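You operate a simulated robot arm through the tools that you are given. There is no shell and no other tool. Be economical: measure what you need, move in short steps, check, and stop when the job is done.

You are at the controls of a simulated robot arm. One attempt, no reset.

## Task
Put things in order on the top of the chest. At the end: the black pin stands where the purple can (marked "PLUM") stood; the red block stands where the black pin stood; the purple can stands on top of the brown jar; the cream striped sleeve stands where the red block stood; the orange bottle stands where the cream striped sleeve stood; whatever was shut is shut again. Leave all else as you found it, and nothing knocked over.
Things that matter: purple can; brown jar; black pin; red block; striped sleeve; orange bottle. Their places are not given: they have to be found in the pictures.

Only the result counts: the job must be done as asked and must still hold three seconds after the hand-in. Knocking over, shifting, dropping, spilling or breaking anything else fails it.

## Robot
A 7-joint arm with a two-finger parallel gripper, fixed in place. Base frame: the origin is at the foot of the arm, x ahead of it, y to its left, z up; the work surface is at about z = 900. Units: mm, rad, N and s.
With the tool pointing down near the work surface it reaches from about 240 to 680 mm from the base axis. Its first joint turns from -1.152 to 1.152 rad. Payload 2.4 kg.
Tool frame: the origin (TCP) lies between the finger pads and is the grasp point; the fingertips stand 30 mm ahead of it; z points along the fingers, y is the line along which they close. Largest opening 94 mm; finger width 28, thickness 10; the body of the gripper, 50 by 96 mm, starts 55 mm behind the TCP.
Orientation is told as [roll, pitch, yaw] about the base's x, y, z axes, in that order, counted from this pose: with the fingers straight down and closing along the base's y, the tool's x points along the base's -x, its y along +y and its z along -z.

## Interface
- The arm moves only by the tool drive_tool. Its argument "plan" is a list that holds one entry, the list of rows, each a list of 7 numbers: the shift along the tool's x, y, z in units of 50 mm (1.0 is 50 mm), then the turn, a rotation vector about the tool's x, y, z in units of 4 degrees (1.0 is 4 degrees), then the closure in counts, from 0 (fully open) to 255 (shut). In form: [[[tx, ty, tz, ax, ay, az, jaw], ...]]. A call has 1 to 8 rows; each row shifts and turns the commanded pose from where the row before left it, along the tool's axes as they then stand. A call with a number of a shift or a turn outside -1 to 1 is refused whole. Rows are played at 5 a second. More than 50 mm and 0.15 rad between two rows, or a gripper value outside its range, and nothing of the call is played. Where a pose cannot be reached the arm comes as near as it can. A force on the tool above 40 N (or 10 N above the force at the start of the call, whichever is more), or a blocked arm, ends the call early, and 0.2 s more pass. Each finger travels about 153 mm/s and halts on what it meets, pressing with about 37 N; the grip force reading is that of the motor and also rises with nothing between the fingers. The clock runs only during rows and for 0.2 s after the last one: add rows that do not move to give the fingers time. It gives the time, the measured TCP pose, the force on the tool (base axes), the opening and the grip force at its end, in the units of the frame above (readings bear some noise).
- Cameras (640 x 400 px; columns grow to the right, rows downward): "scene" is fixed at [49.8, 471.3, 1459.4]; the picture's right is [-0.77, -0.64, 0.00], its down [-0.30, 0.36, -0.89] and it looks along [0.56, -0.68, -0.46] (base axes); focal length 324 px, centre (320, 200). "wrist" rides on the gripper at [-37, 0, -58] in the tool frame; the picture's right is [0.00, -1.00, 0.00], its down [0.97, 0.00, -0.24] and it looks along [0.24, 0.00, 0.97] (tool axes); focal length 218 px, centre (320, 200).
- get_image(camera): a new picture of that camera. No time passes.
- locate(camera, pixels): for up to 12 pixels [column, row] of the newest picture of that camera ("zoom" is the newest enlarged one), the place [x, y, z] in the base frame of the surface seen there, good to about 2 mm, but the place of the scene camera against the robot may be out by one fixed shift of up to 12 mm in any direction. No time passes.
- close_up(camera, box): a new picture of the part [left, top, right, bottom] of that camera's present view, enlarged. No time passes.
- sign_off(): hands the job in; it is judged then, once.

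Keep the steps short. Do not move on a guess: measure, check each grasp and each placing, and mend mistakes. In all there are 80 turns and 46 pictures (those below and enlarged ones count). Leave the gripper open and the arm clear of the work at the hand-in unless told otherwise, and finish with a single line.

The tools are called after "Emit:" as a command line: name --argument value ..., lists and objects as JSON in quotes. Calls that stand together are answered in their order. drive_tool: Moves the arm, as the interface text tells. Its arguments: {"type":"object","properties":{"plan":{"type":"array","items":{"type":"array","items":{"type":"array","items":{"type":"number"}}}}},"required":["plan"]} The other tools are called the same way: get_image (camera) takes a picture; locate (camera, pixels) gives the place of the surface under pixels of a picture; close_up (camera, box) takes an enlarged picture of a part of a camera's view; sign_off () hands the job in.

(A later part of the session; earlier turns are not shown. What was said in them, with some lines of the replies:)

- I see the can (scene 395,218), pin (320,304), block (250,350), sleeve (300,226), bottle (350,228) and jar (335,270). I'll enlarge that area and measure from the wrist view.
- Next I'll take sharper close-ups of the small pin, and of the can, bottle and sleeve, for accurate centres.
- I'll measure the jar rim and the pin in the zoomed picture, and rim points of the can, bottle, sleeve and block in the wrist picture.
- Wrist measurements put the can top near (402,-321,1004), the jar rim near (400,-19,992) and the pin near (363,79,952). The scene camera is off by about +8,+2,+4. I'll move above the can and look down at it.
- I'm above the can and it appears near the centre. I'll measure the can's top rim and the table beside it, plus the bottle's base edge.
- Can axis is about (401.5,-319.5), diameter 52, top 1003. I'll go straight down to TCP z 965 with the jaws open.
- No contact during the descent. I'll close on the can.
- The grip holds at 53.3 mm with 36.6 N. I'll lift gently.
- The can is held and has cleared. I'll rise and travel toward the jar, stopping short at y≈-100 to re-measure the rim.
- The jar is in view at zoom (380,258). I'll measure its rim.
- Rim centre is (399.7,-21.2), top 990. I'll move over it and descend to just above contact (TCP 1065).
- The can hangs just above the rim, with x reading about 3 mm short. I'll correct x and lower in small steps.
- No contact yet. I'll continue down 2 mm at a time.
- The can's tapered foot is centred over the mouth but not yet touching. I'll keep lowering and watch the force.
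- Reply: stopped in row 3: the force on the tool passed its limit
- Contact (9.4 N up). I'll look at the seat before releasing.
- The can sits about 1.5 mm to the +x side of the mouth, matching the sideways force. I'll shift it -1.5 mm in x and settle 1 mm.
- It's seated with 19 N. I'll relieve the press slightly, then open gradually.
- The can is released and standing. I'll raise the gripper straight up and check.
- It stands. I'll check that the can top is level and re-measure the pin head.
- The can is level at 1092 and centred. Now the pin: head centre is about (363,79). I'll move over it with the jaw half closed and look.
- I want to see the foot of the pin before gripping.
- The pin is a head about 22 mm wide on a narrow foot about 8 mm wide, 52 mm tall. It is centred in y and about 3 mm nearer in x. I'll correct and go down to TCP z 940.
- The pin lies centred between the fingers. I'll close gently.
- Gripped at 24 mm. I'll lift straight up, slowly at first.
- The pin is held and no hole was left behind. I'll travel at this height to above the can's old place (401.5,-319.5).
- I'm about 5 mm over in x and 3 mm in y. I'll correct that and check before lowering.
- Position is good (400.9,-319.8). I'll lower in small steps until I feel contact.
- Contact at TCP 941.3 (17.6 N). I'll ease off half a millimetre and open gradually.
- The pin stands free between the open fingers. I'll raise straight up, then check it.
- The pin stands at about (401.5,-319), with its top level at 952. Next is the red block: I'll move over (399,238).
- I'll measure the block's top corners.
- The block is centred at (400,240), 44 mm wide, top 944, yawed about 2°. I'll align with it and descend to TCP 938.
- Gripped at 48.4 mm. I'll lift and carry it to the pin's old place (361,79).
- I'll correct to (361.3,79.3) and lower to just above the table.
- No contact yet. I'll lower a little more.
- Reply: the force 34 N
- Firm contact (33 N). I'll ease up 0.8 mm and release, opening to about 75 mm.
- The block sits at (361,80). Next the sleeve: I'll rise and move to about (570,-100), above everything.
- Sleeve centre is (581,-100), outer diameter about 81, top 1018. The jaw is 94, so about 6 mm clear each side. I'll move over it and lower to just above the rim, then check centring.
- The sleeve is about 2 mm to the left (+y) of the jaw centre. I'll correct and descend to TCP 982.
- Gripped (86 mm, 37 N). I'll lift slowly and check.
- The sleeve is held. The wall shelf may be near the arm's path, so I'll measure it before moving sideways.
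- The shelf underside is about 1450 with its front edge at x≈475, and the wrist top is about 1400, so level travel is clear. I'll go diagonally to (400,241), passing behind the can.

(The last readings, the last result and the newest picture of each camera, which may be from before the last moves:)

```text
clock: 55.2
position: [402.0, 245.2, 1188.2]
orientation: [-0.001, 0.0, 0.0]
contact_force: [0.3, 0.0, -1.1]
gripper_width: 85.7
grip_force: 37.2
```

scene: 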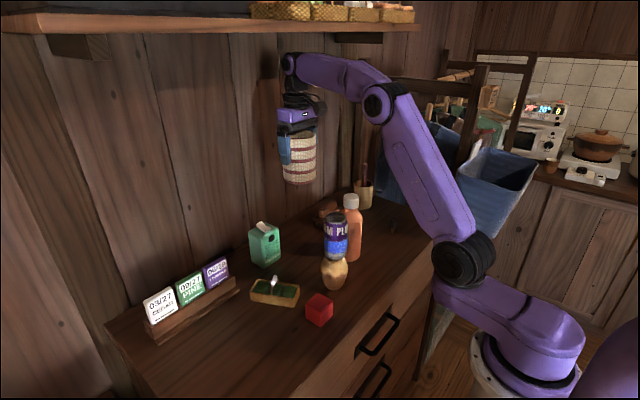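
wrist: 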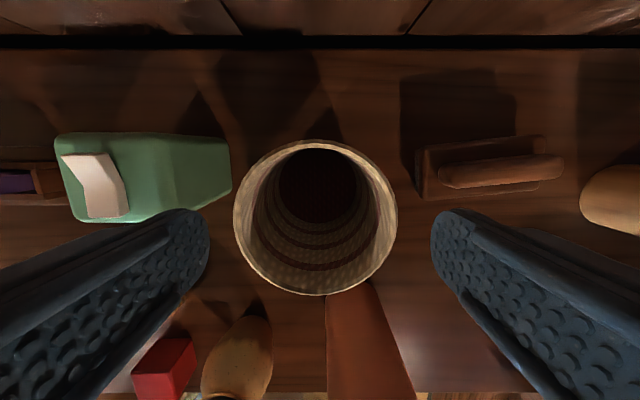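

I'm slightly past in y. I'll correct to (400,240.7) and descend to TCP 990.

Emit:
drive_tool --plan '[[[0.03, -0.085, 0.9, 0, 0, 0, 80], [0, 0, 0.9, 0, 0, 0, 80], [0, 0, 0.9, 0, 0, 0, 80], [0, 0, 0.8, 0, 0, 0, 80], [0, 0, 0.46, 0, 0, 0, 80], [0, 0, 0, 0, 0, 0, 80], [0, 0, 0, 0, 0, 0, 80]]]'

Emit:
close_up --camera "scene" --box '[150, 240, 350, 400]'

```text
clock: 56.8
position: [398.2, 241.3, 990.7]
orientation: [0.001, 0.002, -0.001]
contact_force: [0.7, -0.8, -1.2]
gripper_width: 86.1
grip_force: 36.8
```

```text
2.50 times, centred on (250, 320) of scene
```

zoom: 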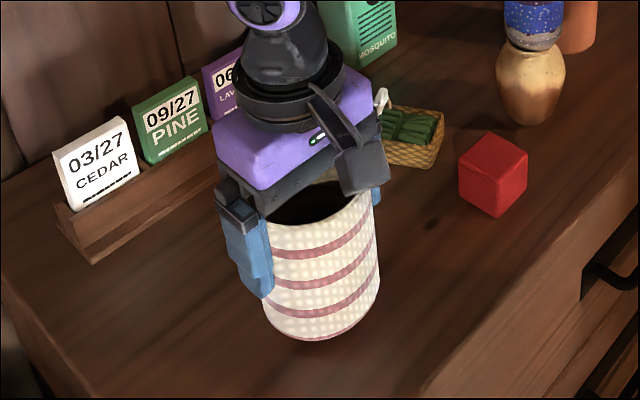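

Clear all around. I'll lower to contact.

Emit:
drive_tool --plan '[[[-0.03, -0.01, 0.08, 0, 0, 0, 80], [0, 0, 0.04, 0, 0, 0, 80], [0, 0, 0.02, 0, 0, 0, 80], [0, 0, 0.02, 0, 0, 0, 80], [0, 0, 0, 0, 0, 0, 80]]]'

```text
clock: 58.0
position: [401.7, 241.1, 983.5]
orientation: [-0.001, -0.002, 0.0]
contact_force: [-5.1, -7.0, 19.0]
gripper_width: 86.0
grip_force: 36.9
```

Contact at 983.5. I'll ease, open fully and wait before rising.

Emit:
drive_tool --plan '[[[0, 0, -0.01, 0, 0, 0, 80], [0, 0, 0, 0, 0, 0, 15], [0, 0, 0, 0, 0, 0, 0], [0, 0, 0, 0, 0, 0, 0], [0, 0, 0, 0, 0, 0, 0]]]'

Emit:
get_image --camera "wrist"

```text
clock: 59.2
position: [401.1, 240.0, 982.8]
orientation: [0.0, 0.0, 0.001]
contact_force: [0.5, 0.0, 0.0]
gripper_width: 93.9
grip_force: 0.1
```

```text
15 pictures are left
```

wrist: 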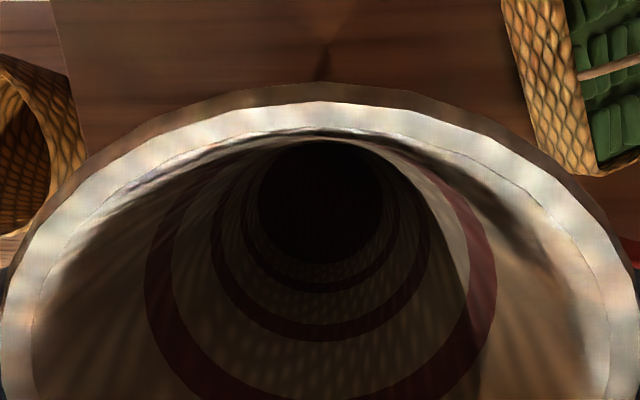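

The jaws are free at 93.9 mm and centred. I'll rise straight up slowly.

Emit:
drive_tool --plan '[[[0, 0, -0.2, 0, 0, 0, 0], [0, 0, -0.4, 0, 0, 0, 0], [0, 0, -0.8, 0, 0, 0, 0], [0, 0, -0.9, 0, 0, 0, 0], [0, 0, -0.9, 0, 0, 0, 0], [0, 0, -0.9, 0, 0, 0, 0], [0, 0, 0, 0, 0, 0, 0]]]'

Emit:
close_up --camera "wrist" --box '[160, 70, 480, 270]'

Emit:
locate --camera "zoom" --pixels '[[320, 190], [320, 135], [320, 145], [320, 265], [320, 255], [255, 200], [245, 200], [385, 200], [395, 200]]'

```text
clock: 60.8
position: [402.4, 243.4, 1190.9]
orientation: [-0.001, -0.001, -0.001]
contact_force: [-0.2, 0.5, 0.0]
gripper_width: 94.2
grip_force: 0.1
```

```text
2.00 times, centred on (320, 170) of wrist
```

zoom: 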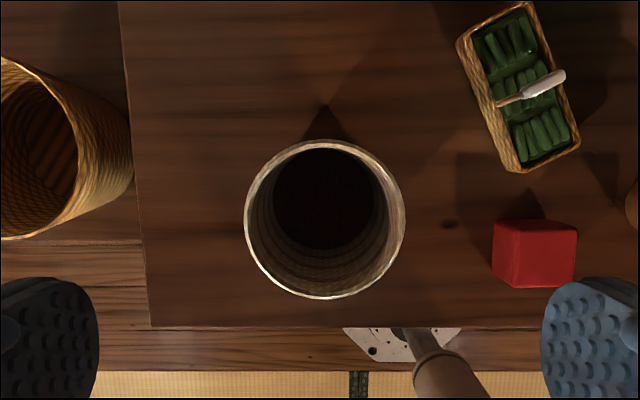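

```text
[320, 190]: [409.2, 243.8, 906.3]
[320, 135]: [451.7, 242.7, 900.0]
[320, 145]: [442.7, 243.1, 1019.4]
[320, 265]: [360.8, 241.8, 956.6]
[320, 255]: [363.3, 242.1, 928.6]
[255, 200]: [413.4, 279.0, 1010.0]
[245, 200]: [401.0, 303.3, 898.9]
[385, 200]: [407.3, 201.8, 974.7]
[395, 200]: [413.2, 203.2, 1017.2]
```

The sleeve stands. I'll check its centre exactly with rim points.

Emit:
locate --camera "zoom" --pixels '[[325, 143], [325, 146], [325, 294], [325, 297], [249, 219], [401, 219], [270, 165], [380, 272], [535, 250], [320, 300]]'

```text
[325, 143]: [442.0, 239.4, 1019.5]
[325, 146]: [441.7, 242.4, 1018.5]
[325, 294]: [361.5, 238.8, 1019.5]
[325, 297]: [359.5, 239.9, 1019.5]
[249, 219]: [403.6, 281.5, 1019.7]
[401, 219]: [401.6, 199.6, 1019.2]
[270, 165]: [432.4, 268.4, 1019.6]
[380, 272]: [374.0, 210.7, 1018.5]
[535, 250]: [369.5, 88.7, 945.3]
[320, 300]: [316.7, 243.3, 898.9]
```

The sleeve is at (401,240), its target. Now the bottle: I'll rise a little and travel over the can to about (440,-130).

Emit:
drive_tool --plan '[[[-0.1, -0.93, -0.1, 0, 0, 0, 0], [-0.1, -0.93, -0.1, 0, 0, 0, 0], [-0.1, -0.93, -0.1, 0, 0, 0, 0], [-0.1, -0.93, -0.1, 0, 0, 0, 0], [-0.1, -0.93, -0.1, 0, 0, 0, 0], [-0.1, -0.93, -0.1, 0, 0, 0, 0], [-0.1, -0.93, 0, 0, 0, 0, 0], [-0.06, -0.93, 0, 0, 0, 0, 0]]]'

Emit:
close_up --camera "wrist" --box '[160, 100, 480, 300]'

```text
clock: 62.6
position: [438.7, -132.5, 1220.4]
orientation: [-0.001, -0.001, 0.001]
contact_force: [0.3, -0.3, -0.6]
gripper_width: 93.9
grip_force: 0.1
```

```text
2.00 times, centred on (320, 200) of wrist
```

zoom: 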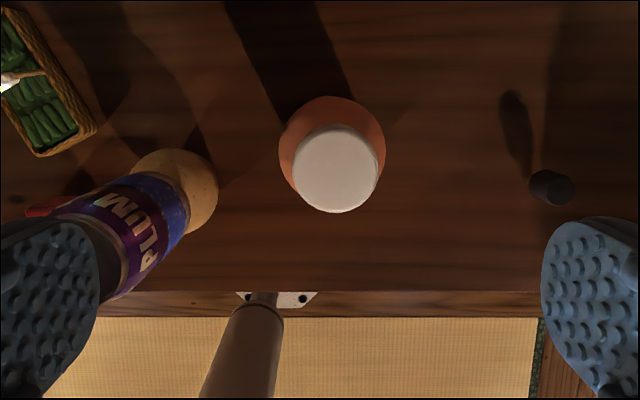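

Emit:
locate --camera "zoom" --pixels '[[295, 170], [377, 170], [336, 130], [336, 208], [336, 170], [330, 112], [281, 145], [384, 145], [330, 98], [330, 122], [287, 145], [379, 145]]'

Emit:
close_up --camera "scene" --box '[310, 180, 390, 270]'

```text
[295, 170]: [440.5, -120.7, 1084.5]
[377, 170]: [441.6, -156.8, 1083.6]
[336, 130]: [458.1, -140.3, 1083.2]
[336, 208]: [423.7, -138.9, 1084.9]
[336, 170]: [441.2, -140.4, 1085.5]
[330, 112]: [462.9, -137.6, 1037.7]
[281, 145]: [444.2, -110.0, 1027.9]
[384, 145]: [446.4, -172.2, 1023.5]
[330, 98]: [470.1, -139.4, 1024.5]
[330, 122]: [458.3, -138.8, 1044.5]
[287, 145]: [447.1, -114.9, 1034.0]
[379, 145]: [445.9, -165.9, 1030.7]
```

```text
4.44 times, centred on (350, 225) of scene
```

zoom: 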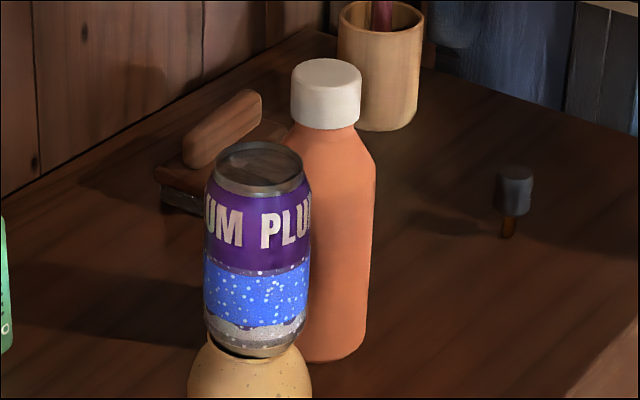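

The bottle axis is (441,-140), body about 62 mm wide up to z≈1025, cap top 1085. I'll grip the body just under the shoulder: TCP 1037, so the palm stays about 7 mm above the cap.

Emit:
drive_tool --plan '[[[-0.045, -0.15, 0.5, 0, 0, 0, 0], [0, 0, 0.9, 0, 0, 0, 0], [0, 0, 0.9, 0, 0, 0, 0], [0, 0, 0.8, 0, 0, 0, 0], [0, 0, 0.5, 0, 0, 0, 0], [0, 0, 0, 0, 0, 0, 0], [0, 0, 0, 0, 0, 0, 0]]]'

Emit:
close_up --camera "scene" --box '[310, 160, 390, 250]'

```text
clock: 64.2
position: [440.2, -143.1, 1037.0]
orientation: [-0.001, -0.003, 0.001]
contact_force: [-0.3, -0.5, 0.7]
gripper_width: 94.2
grip_force: 0.0
```

```text
4.44 times, centred on (350, 205) of scene
```

zoom: 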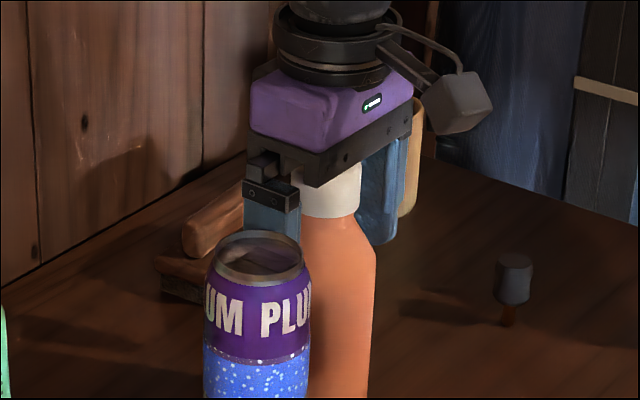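

No contact. I'll nudge y by 2 mm and close gradually.

Emit:
drive_tool --plan '[[[0, 0.03, 0, 0, 0, 0, 30], [0, 0, 0, 0, 0, 0, 60], [0, 0, 0, 0, 0, 0, 75], [0, 0, 0, 0, 0, 0, 85], [0, 0, 0, 0, 0, 0, 130], [0, 0, 0, 0, 0, 0, 130], [0, 0, 0, 0, 0, 0, 130]]]'

```text
clock: 65.8
position: [440.3, -140.2, 1036.9]
orientation: [0.0, 0.001, 0.0]
contact_force: [0.2, -1.2, -0.3]
gripper_width: 62.6
grip_force: 37.7
```

Gripped the body at 62.6 mm. I'll lift slowly by 25 mm and check for slip.

Emit:
drive_tool --plan '[[[0, 0, -0.1, 0, 0, 0, 130], [0, 0, -0.2, 0, 0, 0, 130], [0, 0, -0.2, 0, 0, 0, 130], [0, 0, 0, 0, 0, 0, 130], [0, 0, 0, 0, 0, 0, 130]]]'

Emit:
close_up --camera "scene" --box '[300, 160, 400, 270]'

```text
clock: 67.0
position: [440.3, -139.8, 1062.9]
orientation: [0.0, 0.0, -0.003]
contact_force: [0.7, 0.1, -5.8]
gripper_width: 63.0
grip_force: 37.5
```

```text
3.64 times, centred on (350, 215) of scene
```

zoom: 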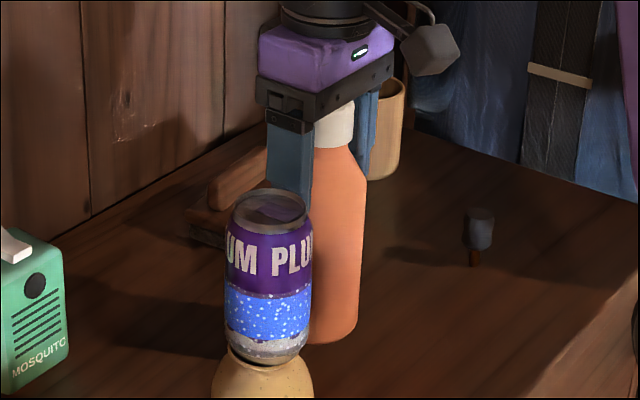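

Lifted with no slip (about 0.6 kg) and vertical. I'll raise a bit more and carry it gently to (580.7,-100).

Emit:
drive_tool --plan '[[[0, 0, -0.4, 0, 0, 0, 130], [-0.4, 0.1, -0.1, 0, 0, 0, 130], [-0.5, 0.14, 0, 0, 0, 0, 130], [-0.5, 0.14, 0, 0, 0, 0, 130], [-0.5, 0.14, 0, 0, 0, 0, 130], [-0.5, 0.14, 0, 0, 0, 0, 130], [-0.41, 0.14, 0, 0, 0, 0, 130], [0, 0, 0, 0, 0, 0, 130]]]'

Emit:
drive_tool --plan '[[[0, 0, 0, 0, 0, 0, 130], [0, 0, 0.3, 0, 0, 0, 130], [0, 0, 0, 0, 0, 0, 130]]]'

Emit:
close_up --camera "scene" --box '[240, 140, 380, 270]'

```text
clock: 68.8
position: [581.1, -95.7, 1087.8]
orientation: [0.0, 0.001, 0.0]
contact_force: [0.0, 0.3, -5.7]
gripper_width: 62.9
grip_force: 36.9
```

```text
clock: 69.6
position: [581.7, -95.8, 1074.0]
orientation: [-0.001, 0.0, 0.0]
contact_force: [-0.8, -1.1, -4.7]
gripper_width: 62.7
grip_force: 36.7
```

```text
3.08 times, centred on (310, 205) of scene
```

zoom: 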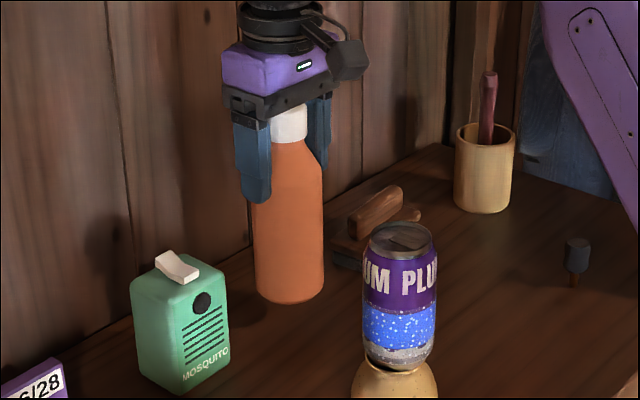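

I'll correct y by -4 mm and lower to about 4 mm above the table.

Emit:
drive_tool --plan '[[[0.01, -0.085, 0, 0, 0, 0, 130], [0, 0, 0.4, 0, 0, 0, 130], [0, 0, 0.24, 0, 0, 0, 130], [0, 0, 0, 0, 0, 0, 130], [0, 0, 0, 0, 0, 0, 130]]]'

```text
clock: 70.8
position: [582.0, -103.6, 1040.8]
orientation: [0.0, -0.002, 0.0]
contact_force: [-0.1, 0.8, -6.0]
gripper_width: 62.8
grip_force: 36.9
```

Emit:
drive_tool --plan '[[[0.01, 0.04, 0.03, 0, 0, 0, 130], [0, 0, 0.02, 0, 0, 0, 130], [0, 0, 0, 0, 0, 0, 130]]]'

```text
clock: 71.6
position: [580.0, -100.5, 1038.4]
orientation: [-0.002, 0.0, 0.0]
contact_force: [-0.5, -0.6, -5.2]
gripper_width: 62.8
grip_force: 37.1
```

Still hanging (-5 N). I'll lower further in 1 mm steps.

Emit:
drive_tool --plan '[[[0, 0, 0.02, 0, 0, 0, 130], [0, 0, 0.015, 0, 0, 0, 130], [0, 0, 0, 0, 0, 0, 130]]]'

```text
clock: 72.4
position: [580.3, -100.8, 1038.3]
orientation: [0.001, 0.0, 0.0]
contact_force: [-3.2, 0.1, 4.6]
gripper_width: 62.7
grip_force: 36.6
```

The table now carries it (+4.6 N). I'll open gradually, then rise straight up.

Emit:
drive_tool --plan '[[[0, 0, 0, 0, 0, 0, 100], [0, 0, 0, 0, 0, 0, 75], [0, 0, 0, 0, 0, 0, 50], [0, 0, 0, 0, 0, 0, 0], [0, 0, 0, 0, 0, 0, 0], [0, 0, 0, 0, 0, 0, 0]]]'

Emit:
drive_tool --plan '[[[0, 0, -0.2, 0, 0, 0, 0], [0, 0, -0.6, 0, 0, 0, 0], [0, 0, -0.9, 0, 0, 0, 0], [0, 0, -0.9, 0, 0, 0, 0], [0, 0, -0.6, 0, 0, 0, 0], [0, 0, 0, 0, 0, 0, 0]]]'

Emit:
get_image --camera "scene"

Emit:
close_up --camera "wrist" --box '[160, 100, 480, 300]'

```text
clock: 73.8
position: [581.5, -101.1, 1036.7]
orientation: [0.0, -0.001, 0.0]
contact_force: [0.4, -0.3, 0.0]
gripper_width: 94.1
grip_force: 0.1
```

```text
clock: 75.2
position: [582.5, -98.7, 1197.3]
orientation: [0.0, -0.001, 0.0]
contact_force: [-0.2, -0.5, 0.0]
gripper_width: 94.2
grip_force: 0.0
```

```text
8 pictures are left
```

scene: 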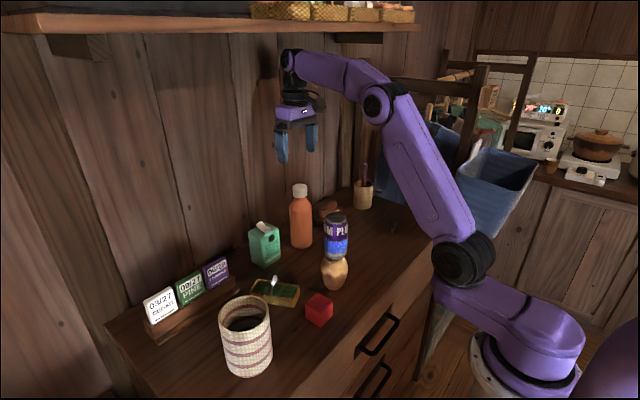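

```text
2.00 times, centred on (320, 200) of wrist
```

zoom: 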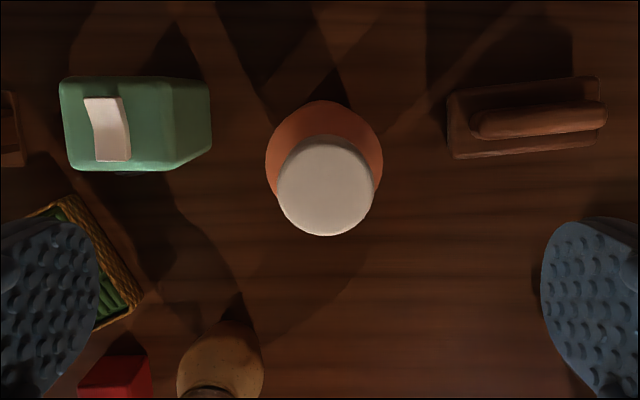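

All objects stand. I'll check the bottle's centre, and then move the arm back to its starting region.

Emit:
locate --camera "zoom" --pixels '[[325, 139], [325, 233], [280, 185], [372, 185], [325, 185]]'

Emit:
drive_tool --plan '[[[0.6, 0.4, -0.3, 0, 0, 0, 0], [0.6, 0.4, -0.3, 0, 0, 0, 0], [0.6, 0.4, -0.3, 0, 0, 0, 0], [0.6, 0.4, -0.3, 0, 0, 0, 0], [0.6, 0.4, -0.3, 0, 0, 0, 0], [0.2, 0.4, -0.3, 0, 0, 0, 0], [0, 0, 0, 0, 0, 0, 0]]]'

Emit:
get_image --camera "wrist"

Emit:
close_up --camera "scene" --box '[200, 170, 440, 390]'

```text
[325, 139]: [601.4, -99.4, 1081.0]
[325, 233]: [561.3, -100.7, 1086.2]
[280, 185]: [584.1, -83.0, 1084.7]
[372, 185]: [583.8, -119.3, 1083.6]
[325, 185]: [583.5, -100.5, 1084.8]
```

```text
clock: 76.4
position: [425.7, -5.6, 1243.2]
orientation: [0.002, 0.096, -0.005]
contact_force: [0.1, 0.9, -0.5]
gripper_width: 94.0
grip_force: 0.0
stopped in row 6: the force on the tool passed its limit (the readings are from after the stop); the commanded pose is now the measured one
```

```text
6 pictures are left
```

wrist: 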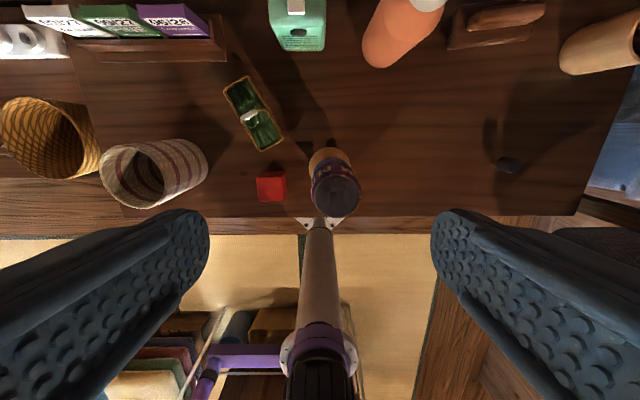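

```text
1.82 times, centred on (320, 280) of scene
```

zoom: 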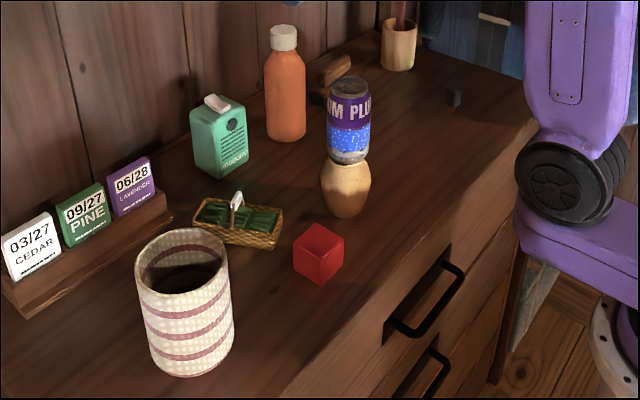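

The call stopped on a force, so the arm probably touched the shelf. I'll check the shelf and the pin closely before moving again.

Emit:
close_up --camera "scene" --box '[230, 0, 470, 120]'

Emit:
close_up --camera "scene" --box '[375, 205, 425, 240]'

```text
2.67 times, centred on (350, 60) of scene
```

zoom: 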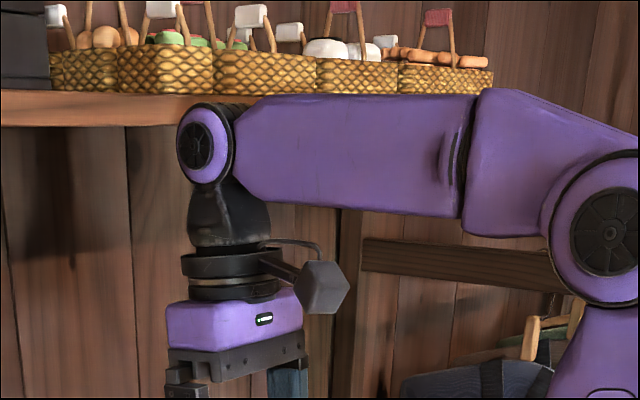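

```text
11.43 times, centred on (400, 222) of scene
```

zoom: 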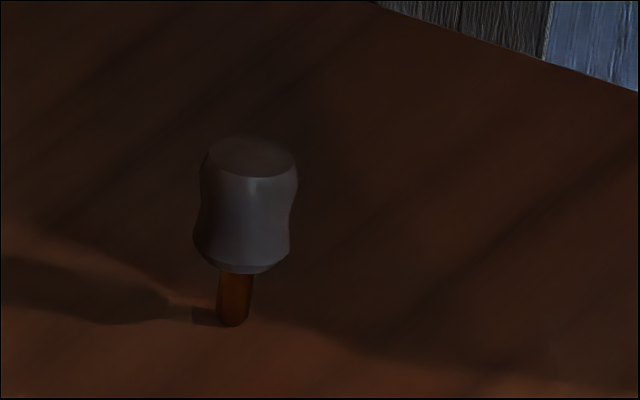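

The pin stands and the shelf baskets sit in place. The wrist only met the shelf's underside. I'll back straight down 45 mm, away from the shelf.

Emit:
drive_tool --plan '[[[0, 0, 0.2, 0, 0, 0, 0], [0, 0, 0.3, 0, 0, 0, 0], [0, 0, 0.4, 0, 0, 0, 0], [0, 0, 0, 0, 0, 0, 0]]]'

```text
clock: 77.4
position: [421.6, -3.9, 1199.4]
orientation: [0.002, 0.094, -0.006]
contact_force: [-0.1, -0.6, 0.7]
gripper_width: 93.6
grip_force: 0.1
```

Free again, with no force. I'll draw back toward the base and level the tool.

Emit:
drive_tool --plan '[[[0.5, 0.3, 0, 0, 0, 0, 0], [0.5, 0.3, 0, 0, 0, 0, 0], [0, 0, 0, 0, -0.67, 0, 0], [0, 0, 0, 0, -0.67, 0, 0], [0, 0, 0, 0, 0, 0, 0]]]'

Emit:
get_image --camera "scene"

Emit:
get_image --camera "wrist"

```text
clock: 78.6
position: [371.7, 25.8, 1204.9]
orientation: [0.001, 0.0, -0.004]
contact_force: [0.6, -0.4, 0.5]
gripper_width: 94.0
grip_force: 0.0
```

```text
2 pictures are left
```

scene: 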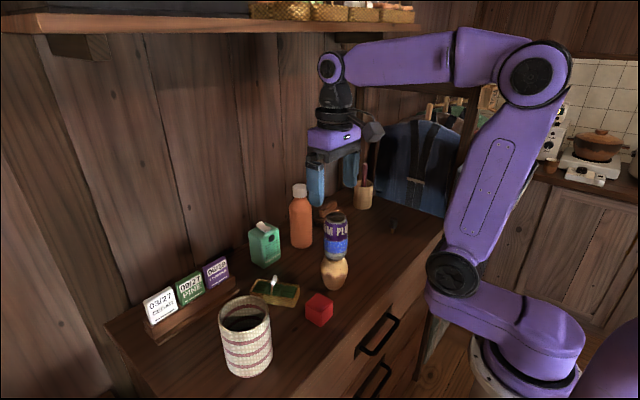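

```text
1 pictures are left
```

wrist: 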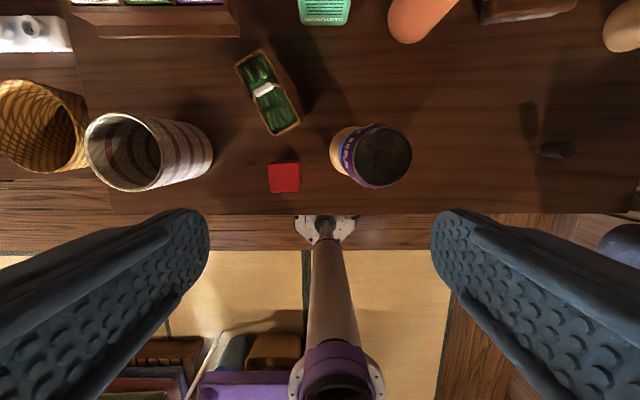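

Everything is in its place, the gripper is open and the arm is clear. The shelf looks unchanged. I'm handing in.

Emit:
sign_off

```text
The job is handed in.
```

The job is handed in with all five items moved as asked and nothing knocked over; the arm briefly bumped the underside of the wall shelf near the end, and nothing on it looked shifted in the pictures.
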